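You operate a simulated robot arm through the tools that you are given. There is no shell and no other tool. Be economical: measure what you need, move in short steps, check, and stop when the job is done.

You are at the controls of a simulated robot arm. One attempt, no reset.

## Task
Take the dosed carrier with a white grip from the top of the fitting bench and put it on top of the dustpan.

It is judged by the outcome, as a careful person would: the job done as asked, and still so three seconds after it is handed in. It fails if anything else is knocked over, pushed out of place, dropped, spilled or broken.

## Robot
A 7-joint arm with a two-finger parallel gripper, fixed in place. Base frame: the origin is at the foot of the arm, x ahead of it, y to its left, z up; the work surface is at about z = 0.767. Readings come in m, degrees, newtons and seconds.
With the tool pointing down near the work surface it reaches from about 0.3 to 0.7 m from the base axis. Its first joint turns from -66.0 to 66.0 degrees. Payload 1.57 kg.
Tool frame: the origin (TCP) lies between the finger pads and is the grasp point; the fingertips stand 0.03 m ahead of it; z points along the fingers, y is the line along which they close. Largest opening 0.11 m; finger width 0.024, thickness 0.012; the body of the gripper, 0.048 by 0.112 m, starts 0.078 m behind the TCP.
Orientation is that of the tool frame in the base frame, as a unit quaternion [w, x, y, z]. With the fingers straight down and closing along the base's y, the tool's x points along the base's -x, its y along +y and its z along -z.

## Interface
- The arm moves only by the tool arm_command. Its argument "deltas" is a list of rows, each an object (a shift or turn left out is 0, a gripper value left out holds the last) with "linear": the shift along the base's x, y, z in m, a list of three; "twist": the turn about the base's z in degrees; "fingers": the gripper command, from -1 (shut) to 1 (fully open), values between in proportion. In form: [{"linear": [dx, dy, dz], "twist": twist, "fingers": fingers}, ...]. A call has 1 to 12 rows; each row shifts and turns the commanded pose from where the row before left it. Rows are played at 5 a second. More than 0.05 m and 8.6 degrees between two rows, or a gripper value outside its range, and nothing of the call is played. A pose out of reach is approached as far as the arm can. The call stops where the force on the tool passes 40 N (or 10 N more than at its start, if that is more) or the arm is blocked; 0.2 s more then pass. Each finger travels about 0.108 m/s and halts on what it meets, pressing with about 23 N; the grip force reading is that of the motor and also rises with nothing between the fingers. The clock runs only during rows and for 0.2 s after the last one: add rows that do not move to give the fingers time. The reply holds the time, the measured pose of the TCP, the force on the tool along the base axes, the opening and the grip force, in the units named above and with some noise, and new pictures: "views" is both (left out), scene, wrist or none.
- Cameras (640 x 400 px; columns grow to the right, rows downward): "scene" is fixed at [0.1509, -0.3828, 1.4012]; the picture's right is [0.89, -0.46, 0.00], its down [-0.28, -0.54, -0.79] and it looks along [0.36, 0.70, -0.61] (base axes); focal length 346 px, centre (320, 200). "wrist" rides on the gripper at [-0.036, 0, -0.08] in the tool frame; the picture's right is [0.00, -1.00, 0.00], its down [0.97, 0.00, -0.24] and it looks along [0.24, 0.00, 0.97] (tool axes); focal length 218 px, centre (320, 200).
- measure_at(camera, pixels): for up to 12 pixels [column, row] of the newest picture of that camera ("zoom" is the newest enlarged one), the place [x, y, z] in the base frame of the surface seen there, good to about 0.002 m. No time passes.
- zoom(camera, box): a new picture of the part [left, top, right, bottom] of that camera's present view, enlarged. No time passes.
- hand_in(): hands the job in; it is judged then, once.

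Go step by step. Measure first, check grasps and placings, and put right what went wrong. The budget is 60 turns and 150 pictures, counting those below and the enlarged ones. Unless the task says otherwise, let go and move clear before handing in, and close with one line.

The tools are called as a command line: name --argument value ..., lists and objects as JSON in quotes. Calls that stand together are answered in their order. arm_command: Moves the arm, as the interface text tells. Its arguments: {"type":"object","properties":{"deltas":{"type":"array","items":{"type":"object","properties":{"linear":{"type":"array","items":{"type":"number"}},"twist":{"type":"number"},"fingers":{"type":"number"}}}},"views":{"type":"string","enum":["both","scene","wrist","none"]}},"required":["deltas"]} The other tools are called the same way: measure_at (camera, pixels) gives the place of the surface under pixels of a picture; zoom (camera, box) takes an enlarged picture of a part of a camera's view; hand_in () hands the job in.

At the start:

```text
time_s: 0.0
tool_pos: [0.3506, 0.1805, 1.0229]
ee_rot: [0.0, 0.0, 1.0, 0.0]
wrist_force: [0.3, -0.2, 0.4]
opening: 0.1101
grasp_force: 0.0
```

scene: 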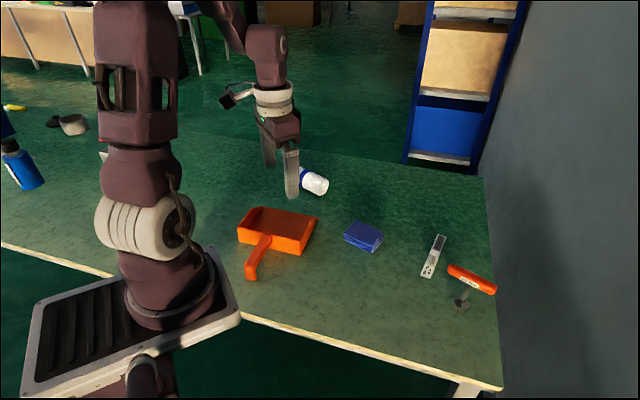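
wrist: 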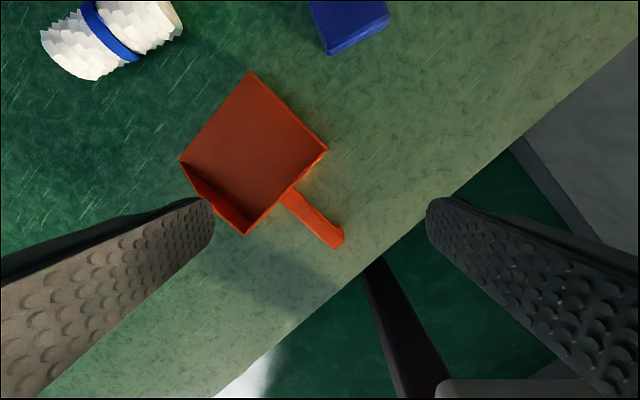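

The scene shows an orange dustpan near (275,230), a white bundle with a blue band at (313,182), blue pads at (363,236), a remote-like item at (433,256), and an orange-topped tool at (470,285). I'll zoom in to find out which one is the carrier with the white grip.

zoom --camera "scene" --box '[220, 140, 380, 290]'

zoom --camera "scene" --box '[380, 210, 520, 330]'

zoom --camera "scene" --box '[0, 80, 140, 210]'

```text
2.67 times, centred on (300, 215) of scene
```

zoom: 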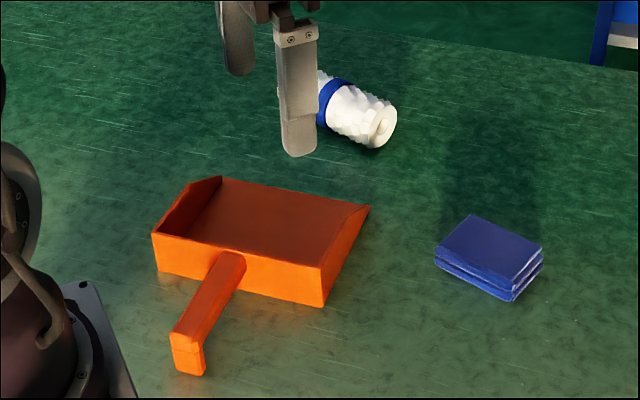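

```text
3.33 times, centred on (450, 270) of scene
```

zoom: 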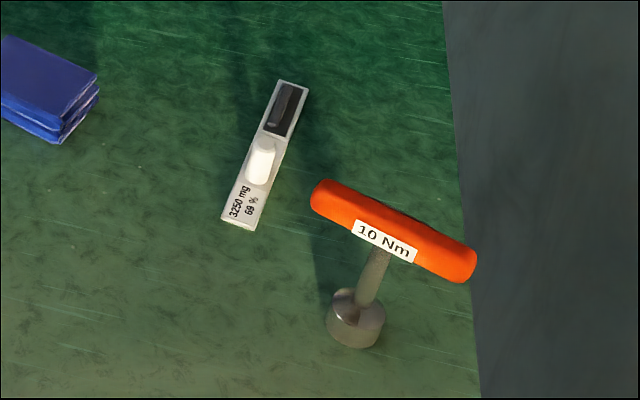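

```text
3.08 times, centred on (70, 145) of scene
```

zoom: 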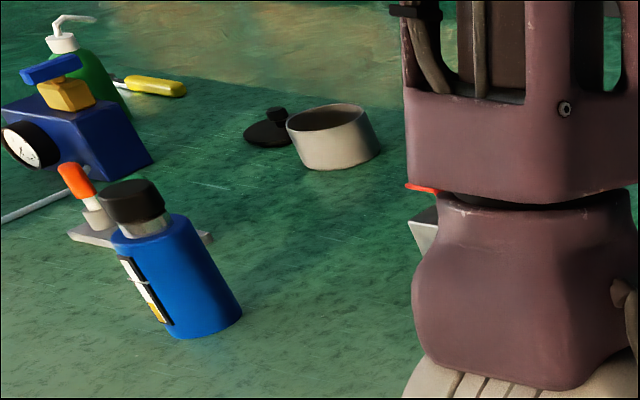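

The carrier is the grey strip at (433,256). It has a white knob as its grip, a dose well at one end and the label "3250 mg 69 %". I'll measure it, the tool next to it and the dustpan.

zoom --camera "scene" --box '[405, 225, 465, 285]'

measure_at --camera "scene" --pixels '[[441, 238], [436, 254], [437, 258], [428, 276], [422, 274], [434, 237], [446, 239], [452, 267], [493, 288], [461, 305], [415, 265], [450, 250]]'

measure_at --camera "scene" --pixels '[[259, 208], [318, 218], [301, 253], [239, 238], [238, 228], [275, 225], [255, 215], [298, 222], [280, 233], [300, 238], [252, 270], [265, 240]]'

```text
6.67 times, centred on (435, 255) of scene
```

zoom: 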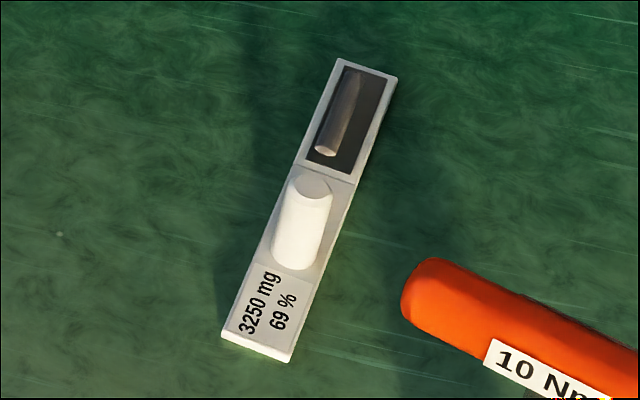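

```text
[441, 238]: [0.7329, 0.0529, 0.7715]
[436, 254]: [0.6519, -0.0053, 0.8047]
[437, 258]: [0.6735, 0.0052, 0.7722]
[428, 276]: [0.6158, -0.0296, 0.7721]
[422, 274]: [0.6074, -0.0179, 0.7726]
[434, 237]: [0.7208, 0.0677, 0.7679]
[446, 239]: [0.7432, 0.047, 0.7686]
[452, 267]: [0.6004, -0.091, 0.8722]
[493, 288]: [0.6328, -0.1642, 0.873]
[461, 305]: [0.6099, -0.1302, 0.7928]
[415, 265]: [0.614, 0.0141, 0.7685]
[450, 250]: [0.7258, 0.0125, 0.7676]
```

```text
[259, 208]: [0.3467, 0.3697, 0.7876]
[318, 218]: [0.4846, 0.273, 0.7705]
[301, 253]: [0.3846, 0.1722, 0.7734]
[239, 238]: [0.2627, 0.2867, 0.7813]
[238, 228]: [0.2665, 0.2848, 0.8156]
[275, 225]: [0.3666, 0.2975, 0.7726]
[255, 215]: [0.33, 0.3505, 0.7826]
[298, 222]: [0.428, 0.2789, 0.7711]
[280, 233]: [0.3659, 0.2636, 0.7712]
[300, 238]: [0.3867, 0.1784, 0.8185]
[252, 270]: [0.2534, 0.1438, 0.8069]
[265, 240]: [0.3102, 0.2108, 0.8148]
```

The strip runs from about (0.61,-0.02) to (0.73,0.05), with an upright white knob on it. I'll measure the knob, the strip corners and the dose in the enlarged picture.

measure_at --camera "zoom" --pixels '[[311, 190], [295, 184], [328, 188], [313, 178], [311, 200], [340, 62], [394, 80], [226, 336], [286, 358], [345, 100], [325, 150], [298, 265]]'

measure_at --camera "wrist" --pixels '[[251, 78], [320, 150], [248, 225], [188, 160], [250, 140], [285, 110], [215, 125], [270, 185], [225, 185], [250, 110]]'

```text
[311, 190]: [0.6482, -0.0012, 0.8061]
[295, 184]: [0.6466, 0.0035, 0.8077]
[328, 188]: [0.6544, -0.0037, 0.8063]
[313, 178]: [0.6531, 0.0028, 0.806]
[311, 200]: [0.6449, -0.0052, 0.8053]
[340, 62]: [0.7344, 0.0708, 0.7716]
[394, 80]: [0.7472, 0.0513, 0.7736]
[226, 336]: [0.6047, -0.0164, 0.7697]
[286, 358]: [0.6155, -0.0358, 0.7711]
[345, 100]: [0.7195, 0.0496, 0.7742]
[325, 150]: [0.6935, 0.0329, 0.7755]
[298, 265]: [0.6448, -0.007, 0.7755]
```

```text
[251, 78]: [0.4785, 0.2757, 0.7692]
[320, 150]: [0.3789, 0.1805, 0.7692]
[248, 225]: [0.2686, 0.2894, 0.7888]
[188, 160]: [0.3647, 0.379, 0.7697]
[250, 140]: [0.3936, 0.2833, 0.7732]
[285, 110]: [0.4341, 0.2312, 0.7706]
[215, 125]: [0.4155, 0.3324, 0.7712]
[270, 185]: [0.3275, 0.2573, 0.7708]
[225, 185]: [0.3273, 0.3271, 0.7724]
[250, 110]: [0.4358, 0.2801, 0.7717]
```

The knob top is at about (0.650, 0.000, 0.806). The strip is about 0.157 × 0.023 m, lying at 33.6°. The dustpan floor is about 0.15 × 0.13 m at z 0.772, so the strip will fit diagonally. I'll move above the knob and turn so the fingers close across the strip.

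arm_command --deltas '[{"linear": [0.0374, -0.0226, 0], "twist": 4.2, "fingers": 0.1}, {"linear": [0.0374, -0.0226, 0], "twist": 4.2}, {"linear": [0.0374, -0.0226, 0], "twist": 4.2}, {"linear": [0.0374, -0.0226, 0], "twist": 4.2}, {"linear": [0.0374, -0.0226, 0], "twist": 4.2}, {"linear": [0.0374, -0.0226, 0], "twist": 4.2}, {"linear": [0.0374, -0.0226, 0], "twist": 4.2}, {"linear": [0.0374, -0.0226, 0], "twist": 4.2}, {"linear": [0, 0, -0.04]}, {"linear": [0, 0, -0.04]}, {}, {}]'

```text
time_s: 2.6
tool_pos: [0.6483, 0.0015, 0.9432]
ee_rot: [0.0, -0.291, 0.957, 0.0]
wrist_force: [0.0, -0.3, -0.6]
opening: 0.0604
grasp_force: 0.1
```

scene: 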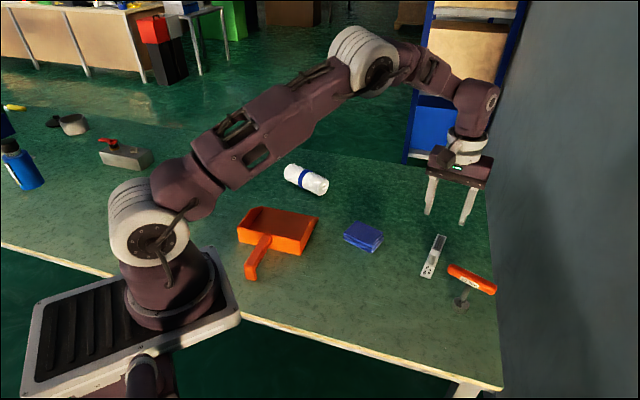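
wrist: 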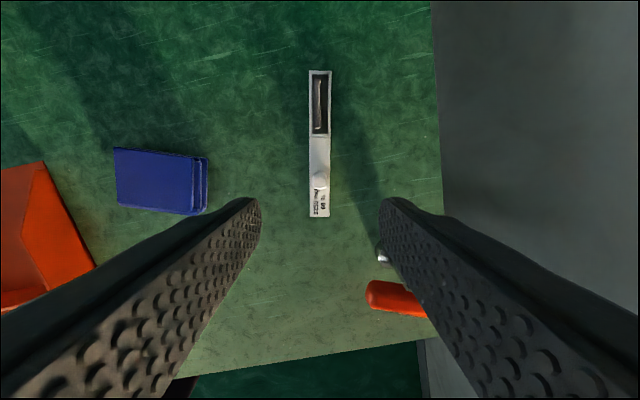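

The fingers are lined up with the strip and the knob shows at (319,180). I'll measure the knob from this nearer view before going down.

zoom --camera "wrist" --box '[270, 60, 430, 320]'

measure_at --camera "wrist" --pixels '[[319, 178], [315, 178], [324, 178], [319, 172], [319, 184], [310, 72], [330, 72], [310, 216], [328, 216], [370, 288], [319, 95], [385, 256]]'

```text
1.54 times, centred on (350, 190) of wrist
```

zoom: 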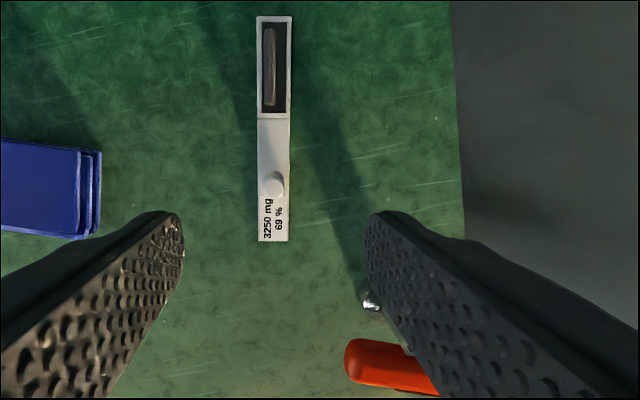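

```text
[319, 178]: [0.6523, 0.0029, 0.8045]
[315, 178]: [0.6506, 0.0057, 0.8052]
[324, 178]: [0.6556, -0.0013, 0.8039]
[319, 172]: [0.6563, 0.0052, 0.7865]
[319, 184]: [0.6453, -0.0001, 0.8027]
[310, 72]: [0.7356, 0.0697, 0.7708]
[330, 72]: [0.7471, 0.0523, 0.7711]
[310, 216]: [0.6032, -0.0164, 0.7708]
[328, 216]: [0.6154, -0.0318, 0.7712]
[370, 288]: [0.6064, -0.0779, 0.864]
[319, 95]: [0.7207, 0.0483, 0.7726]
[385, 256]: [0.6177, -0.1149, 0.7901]
```

The knob centre is at about (0.651, 0.002) and the strip top is at z 0.771. I'll go down to TCP z of about 0.808 with the fingers still open.

arm_command --deltas '[{"linear": [0.0025, 0.0005, -0.03]}, {"linear": [0, 0, -0.03]}, {"linear": [0, 0, -0.03]}, {"linear": [0, 0, -0.025]}, {"linear": [0, 0, -0.015]}, {"linear": [0, 0, -0.005]}, {}]'

```text
time_s: 4.2
tool_pos: [0.6512, 0.0017, 0.8074]
ee_rot: [0.0, -0.29, 0.957, -0.001]
wrist_force: [-0.3, -0.2, -0.3]
opening: 0.0605
grasp_force: 0.0
```

scene: 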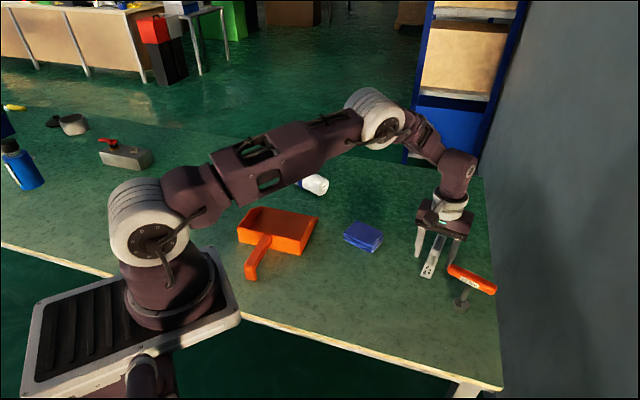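
wrist: 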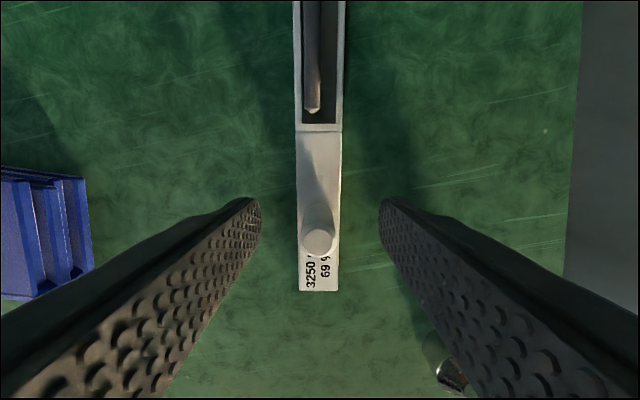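

The knob is centred between the pads, with its top at (319,240) as expected for the TCP. I'll close the fingers on it.

arm_command --deltas '[{"fingers": 0}, {"fingers": -0.3}, {"fingers": -0.6}, {"fingers": -1}, {}, {}]'

```text
time_s: 5.6
tool_pos: [0.6512, 0.0004, 0.8078]
ee_rot: [0.0, -0.289, 0.957, 0.0]
wrist_force: [0.4, 0.4, 1.1]
opening: 0.015
grasp_force: 21.9
```

scene: 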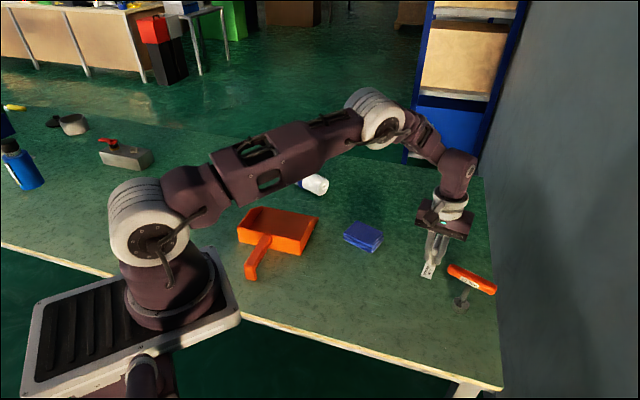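
wrist: 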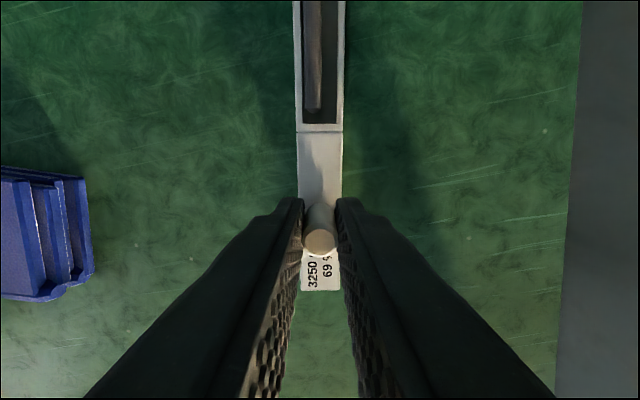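

The fingers hold the knob with an opening of 0.015 and a force of 22 N. I'll lift a little, slowly, and check that the strip stays level.

arm_command --deltas '[{"linear": [0, 0, 0.005]}, {"linear": [0, 0, 0.01]}, {"linear": [0, 0, 0.015]}, {"linear": [0, 0, 0.015]}, {}]'

zoom --camera "scene" --box '[390, 170, 510, 300]'

measure_at --camera "wrist" --pixels '[[298, 50], [339, 50], [319, 150], [305, 285], [335, 285], [298, 10]]'

```text
time_s: 6.8
tool_pos: [0.65, -0.0006, 0.8529]
ee_rot: [0.0, -0.289, 0.957, 0.0]
wrist_force: [-0.2, 0.2, -0.6]
opening: 0.0149
grasp_force: 23.2
```

scene: 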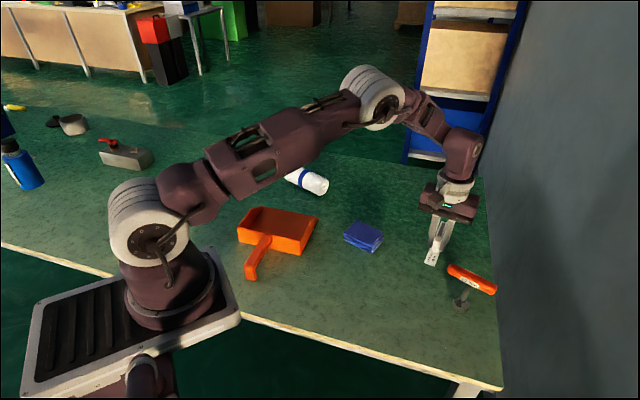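
wrist: 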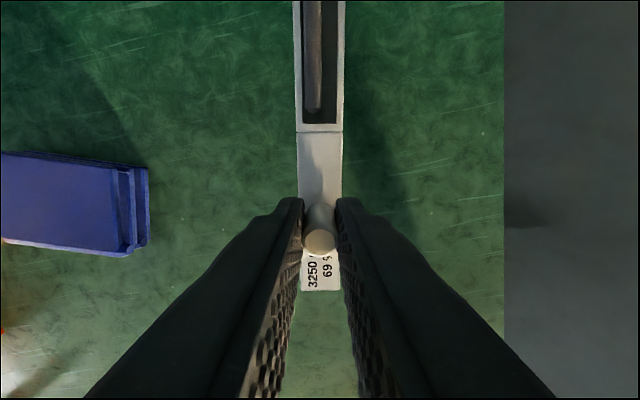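

```text
3.08 times, centred on (450, 235) of scene
```

zoom: 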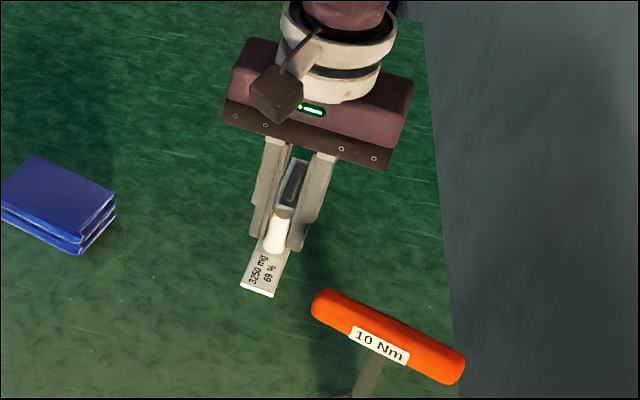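

```text
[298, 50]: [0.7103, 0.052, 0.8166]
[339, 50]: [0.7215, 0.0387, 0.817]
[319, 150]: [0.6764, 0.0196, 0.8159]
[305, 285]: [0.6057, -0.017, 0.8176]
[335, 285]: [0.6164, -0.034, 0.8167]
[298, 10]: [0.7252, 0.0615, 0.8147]
```

The strip is level, with all its points near z 0.816, and the dose is still in its well. I'll lift it further and carry it smoothly toward the dustpan, turning about -37° as I go.

arm_command --deltas '[{"linear": [0, 0, 0.015]}, {"linear": [0, 0, 0.025]}, {"linear": [-0.005, 0.005, 0.025], "twist": -1}, {"linear": [-0.015, 0.014, 0.015], "twist": -2}, {"linear": [-0.025, 0.0235, 0], "twist": -3}, {"linear": [-0.025, 0.0235, 0], "twist": -3}, {"linear": [-0.025, 0.0235, 0], "twist": -3}, {"linear": [-0.025, 0.0235, 0], "twist": -3}, {"linear": [-0.025, 0.0235, 0], "twist": -3}, {"linear": [-0.025, 0.0235, 0], "twist": -3}, {"linear": [-0.015, 0.014, 0], "twist": -2}, {}]'

```text
time_s: 9.4
tool_pos: [0.467, 0.174, 0.9354]
ee_rot: [0.0, -0.092, 0.996, 0.001]
wrist_force: [0.0, -0.6, -1.2]
opening: 0.0148
grasp_force: 23.1
```

scene: 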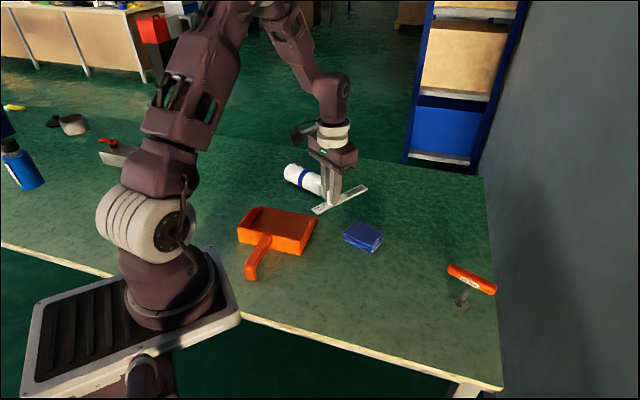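
wrist: 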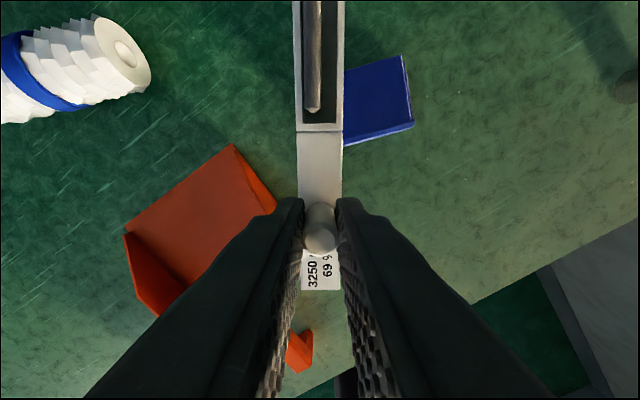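

The carry has gone well so far, with yaw now at 10.6° and the grip steady. I'll do the remaining shift of about (-0.12, 0.11) and a -14° turn.

arm_command --deltas '[{"linear": [-0.0105, 0.0095, 0], "twist": -2}, {"linear": [-0.022, 0.02, 0], "twist": -3}, {"linear": [-0.025, 0.0225, 0], "twist": -3}, {"linear": [-0.025, 0.0225, 0], "twist": -3}, {"linear": [-0.023, 0.021, 0], "twist": -2}, {"linear": [-0.015, 0.014, 0], "twist": -1}, {}, {}]'

zoom --camera "scene" --box '[210, 130, 370, 290]'

measure_at --camera "wrist" --pixels '[[298, 10], [342, 10], [300, 288], [340, 288], [319, 150]]'

```text
time_s: 11.2
tool_pos: [0.3448, 0.2854, 0.9344]
ee_rot: [0.001, 0.03, 1.0, -0.001]
wrist_force: [0.6, 0.2, -1.1]
opening: 0.015
grasp_force: 23.2
```

scene: 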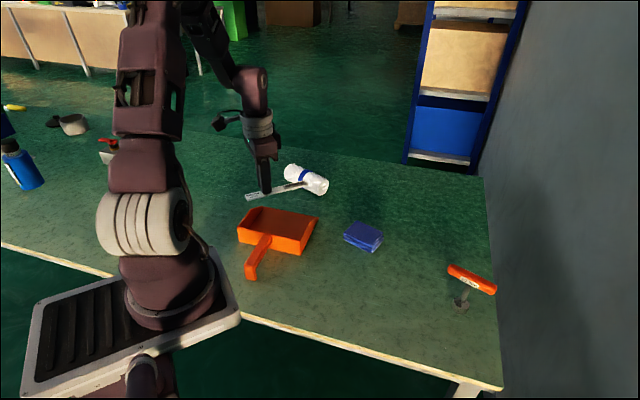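
wrist: 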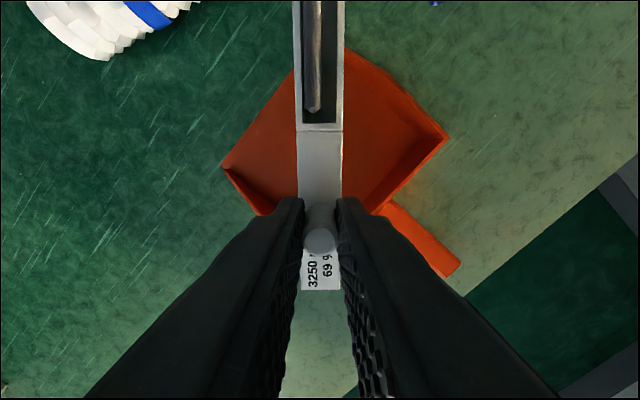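

```text
2.50 times, centred on (290, 210) of scene
```

zoom: 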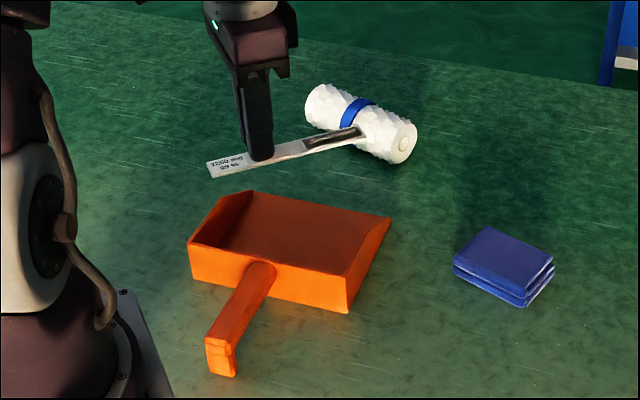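

```text
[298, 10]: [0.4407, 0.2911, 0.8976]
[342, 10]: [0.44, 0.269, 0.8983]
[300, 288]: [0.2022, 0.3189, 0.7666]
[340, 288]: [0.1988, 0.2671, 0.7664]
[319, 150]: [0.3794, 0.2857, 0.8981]
```

The carrier is over the dustpan and level, at about z 0.898. I'll check the dustpan's inner edges in the enlarged picture before going down.

measure_at --camera "zoom" --pixels '[[252, 191], [188, 241], [348, 280], [390, 217], [346, 312], [230, 248], [215, 240], [240, 225], [300, 262], [375, 215], [280, 258], [356, 250]]'

measure_at --camera "wrist" --pixels '[[446, 138], [436, 132], [380, 205], [375, 190], [345, 50], [224, 166], [262, 210], [275, 190], [250, 180], [400, 160], [352, 205], [290, 75]]'

```text
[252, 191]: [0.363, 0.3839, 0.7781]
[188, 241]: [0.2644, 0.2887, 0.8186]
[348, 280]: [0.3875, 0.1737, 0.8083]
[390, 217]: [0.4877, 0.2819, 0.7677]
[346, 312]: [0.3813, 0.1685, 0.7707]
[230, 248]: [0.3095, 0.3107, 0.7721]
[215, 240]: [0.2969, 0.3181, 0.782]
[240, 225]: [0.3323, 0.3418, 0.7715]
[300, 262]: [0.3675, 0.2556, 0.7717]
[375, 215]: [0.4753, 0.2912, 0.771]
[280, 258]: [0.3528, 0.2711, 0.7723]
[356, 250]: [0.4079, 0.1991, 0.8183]
```

```text
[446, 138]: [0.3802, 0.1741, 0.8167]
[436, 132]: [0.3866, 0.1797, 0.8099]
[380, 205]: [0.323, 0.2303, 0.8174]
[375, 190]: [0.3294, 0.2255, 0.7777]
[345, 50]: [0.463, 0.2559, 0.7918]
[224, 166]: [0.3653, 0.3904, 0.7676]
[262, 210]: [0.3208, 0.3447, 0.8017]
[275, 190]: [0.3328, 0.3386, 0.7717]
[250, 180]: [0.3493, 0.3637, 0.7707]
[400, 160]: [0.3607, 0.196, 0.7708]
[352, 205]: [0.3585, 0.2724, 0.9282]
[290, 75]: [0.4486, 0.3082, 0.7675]
```

The outer corners put the dustpan's centre at (0.374, 0.281), and the strip's centre is within 2 mm of it, so every wall has about 12 mm to spare. I'll go straight down to just above the floor.

arm_command --deltas '[{"linear": [0, 0, -0.015]}, {"linear": [0, 0, -0.025]}, {"linear": [0, 0, -0.025]}, {"linear": [0, 0, -0.025]}, {"linear": [0, 0, -0.015]}, {"linear": [0, 0, -0.008]}, {}]'

zoom --camera "scene" --box '[210, 150, 350, 290]'

```text
time_s: 12.8
tool_pos: [0.3427, 0.284, 0.8201]
ee_rot: [0.0, 0.028, 1.0, 0.0]
wrist_force: [-0.2, -0.3, -0.3]
opening: 0.0145
grasp_force: 22.9
```

scene: 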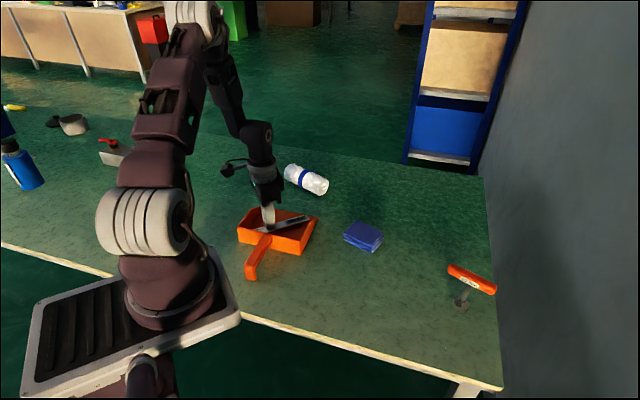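
wrist: 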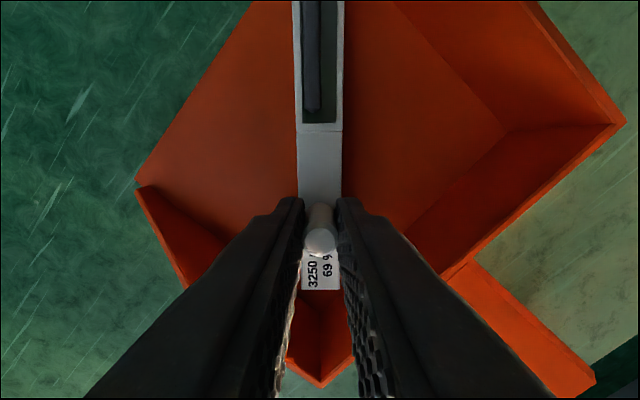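

```text
2.86 times, centred on (280, 220) of scene
```

zoom: 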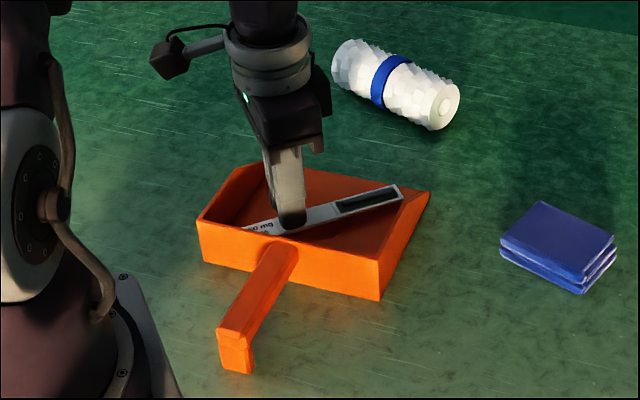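

The strip is inside the walls and clear of the back corner, about 6–7 mm above the floor. I'll lower it in small steps and watch the force.

arm_command --deltas '[{"linear": [0, 0, -0.002]}, {"linear": [0, 0, -0.002]}, {"linear": [0, 0, -0.0015]}, {}]' --views "none"

measure_at --camera "wrist" --pixels '[[319, 160], [299, 80], [319, 275]]'

```text
time_s: 13.8
tool_pos: [0.3448, 0.2849, 0.8152]
ee_rot: [0.001, 0.03, 1.0, 0.0]
wrist_force: [0.1, -0.4, -0.9]
opening: 0.0149
grasp_force: 23.3
```

```text
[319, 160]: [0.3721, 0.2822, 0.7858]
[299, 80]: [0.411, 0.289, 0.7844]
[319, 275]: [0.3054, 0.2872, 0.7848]
```

There's no contact yet at z 0.815. I'll keep going down in millimetre steps.

arm_command --deltas '[{"linear": [0, 0, -0.001]}, {"linear": [0, 0, -0.001]}, {}]' --views "wrist"

measure_at --camera "wrist" --pixels '[[319, 160], [299, 80], [319, 275], [380, 150], [260, 150]]'

```text
time_s: 14.6
tool_pos: [0.3446, 0.2839, 0.8128]
ee_rot: [-0.001, 0.029, 1.0, 0.0]
wrist_force: [-0.6, 0.0, -0.3]
opening: 0.0146
grasp_force: 22.7
```

wrist: 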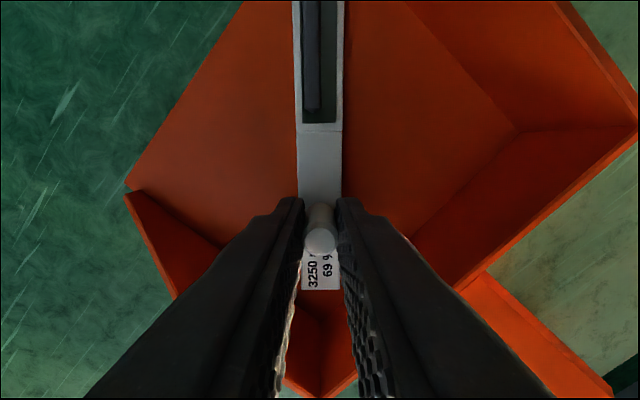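

```text
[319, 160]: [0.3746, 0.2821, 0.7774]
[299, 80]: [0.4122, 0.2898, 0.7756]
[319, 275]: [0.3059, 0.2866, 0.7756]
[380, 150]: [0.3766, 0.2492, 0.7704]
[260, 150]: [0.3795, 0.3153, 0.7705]
```

The strip top is at 0.776 and the floor at 0.7705, so only about 1 mm is left. I'll take two more small steps down to touch.

arm_command --deltas '[{"linear": [0, 0, -0.0008]}, {"linear": [0, 0, -0.0008]}, {}]' --views "none"

```text
time_s: 15.4
tool_pos: [0.3436, 0.2844, 0.8123]
ee_rot: [-0.001, 0.03, 1.0, 0.0]
wrist_force: [-2.4, 1.7, 8.7]
opening: 0.0147
grasp_force: 22.8
```

The upward force of 8.7 N means the strip is on the floor. I'll ease off slightly and open the fingers gradually.

arm_command --deltas '[{"linear": [0, 0, 0.0006]}, {"fingers": -0.6}, {"fingers": -0.4}, {"fingers": -0.2}, {}, {}]'

```text
time_s: 16.8
tool_pos: [0.3443, 0.2847, 0.8123]
ee_rot: [0.0, 0.029, 1.0, 0.001]
wrist_force: [0.2, 0.1, -0.6]
opening: 0.0439
grasp_force: 0.0
```

scene: 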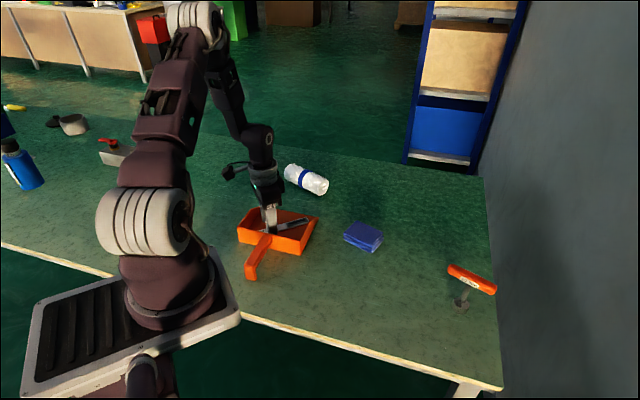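
wrist: 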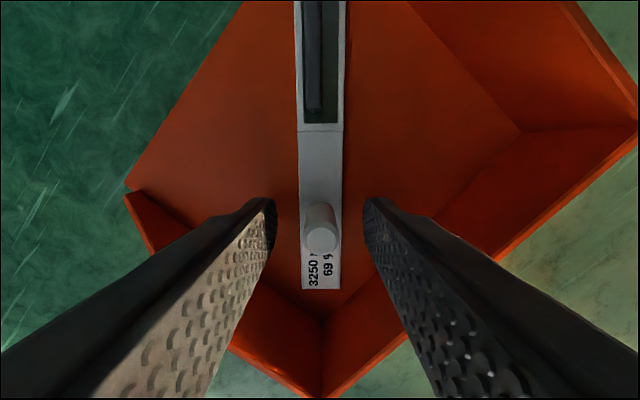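

The carrier is free and lies flat in the dustpan with its dose in place. I'll raise the arm straight up and check.

arm_command --deltas '[{"linear": [0, 0, 0.015]}, {"linear": [0, 0, 0.03]}, {"linear": [0, 0, 0.04]}, {"linear": [0, 0, 0.04]}, {"linear": [0, 0, 0.04]}, {}]'

zoom --camera "scene" --box '[210, 150, 350, 290]'

```text
time_s: 18.2
tool_pos: [0.3446, 0.285, 0.9769]
ee_rot: [0.0, 0.03, 1.0, 0.0]
wrist_force: [0.4, -0.6, 0.5]
opening: 0.044
grasp_force: 0.0
```

scene: 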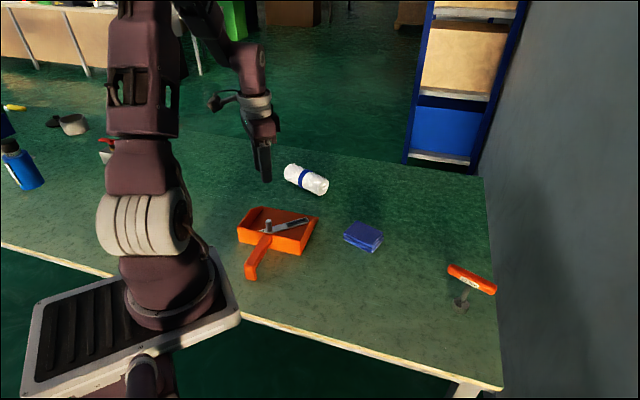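
wrist: 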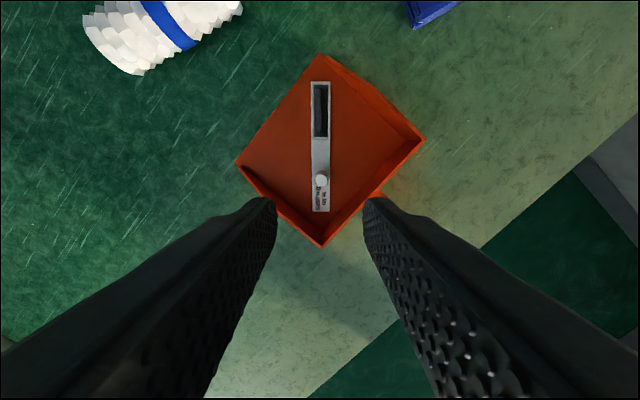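

```text
2.86 times, centred on (280, 220) of scene
```

zoom: 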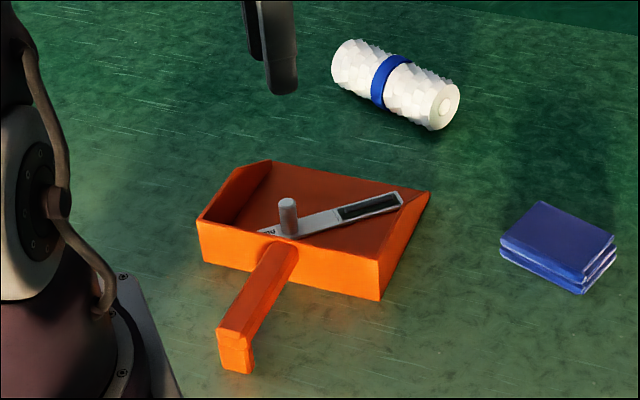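

The carrier rests flat and entirely inside the dustpan, which hasn't moved. Nothing else is disturbed and the gripper is clear, so I'm handing in.

hand_in

```text
The job is handed in.
```

The white-grip dosed carrier is lying flat on the dustpan with its dose still in the well, nothing else was disturbed, and the job is handed in.
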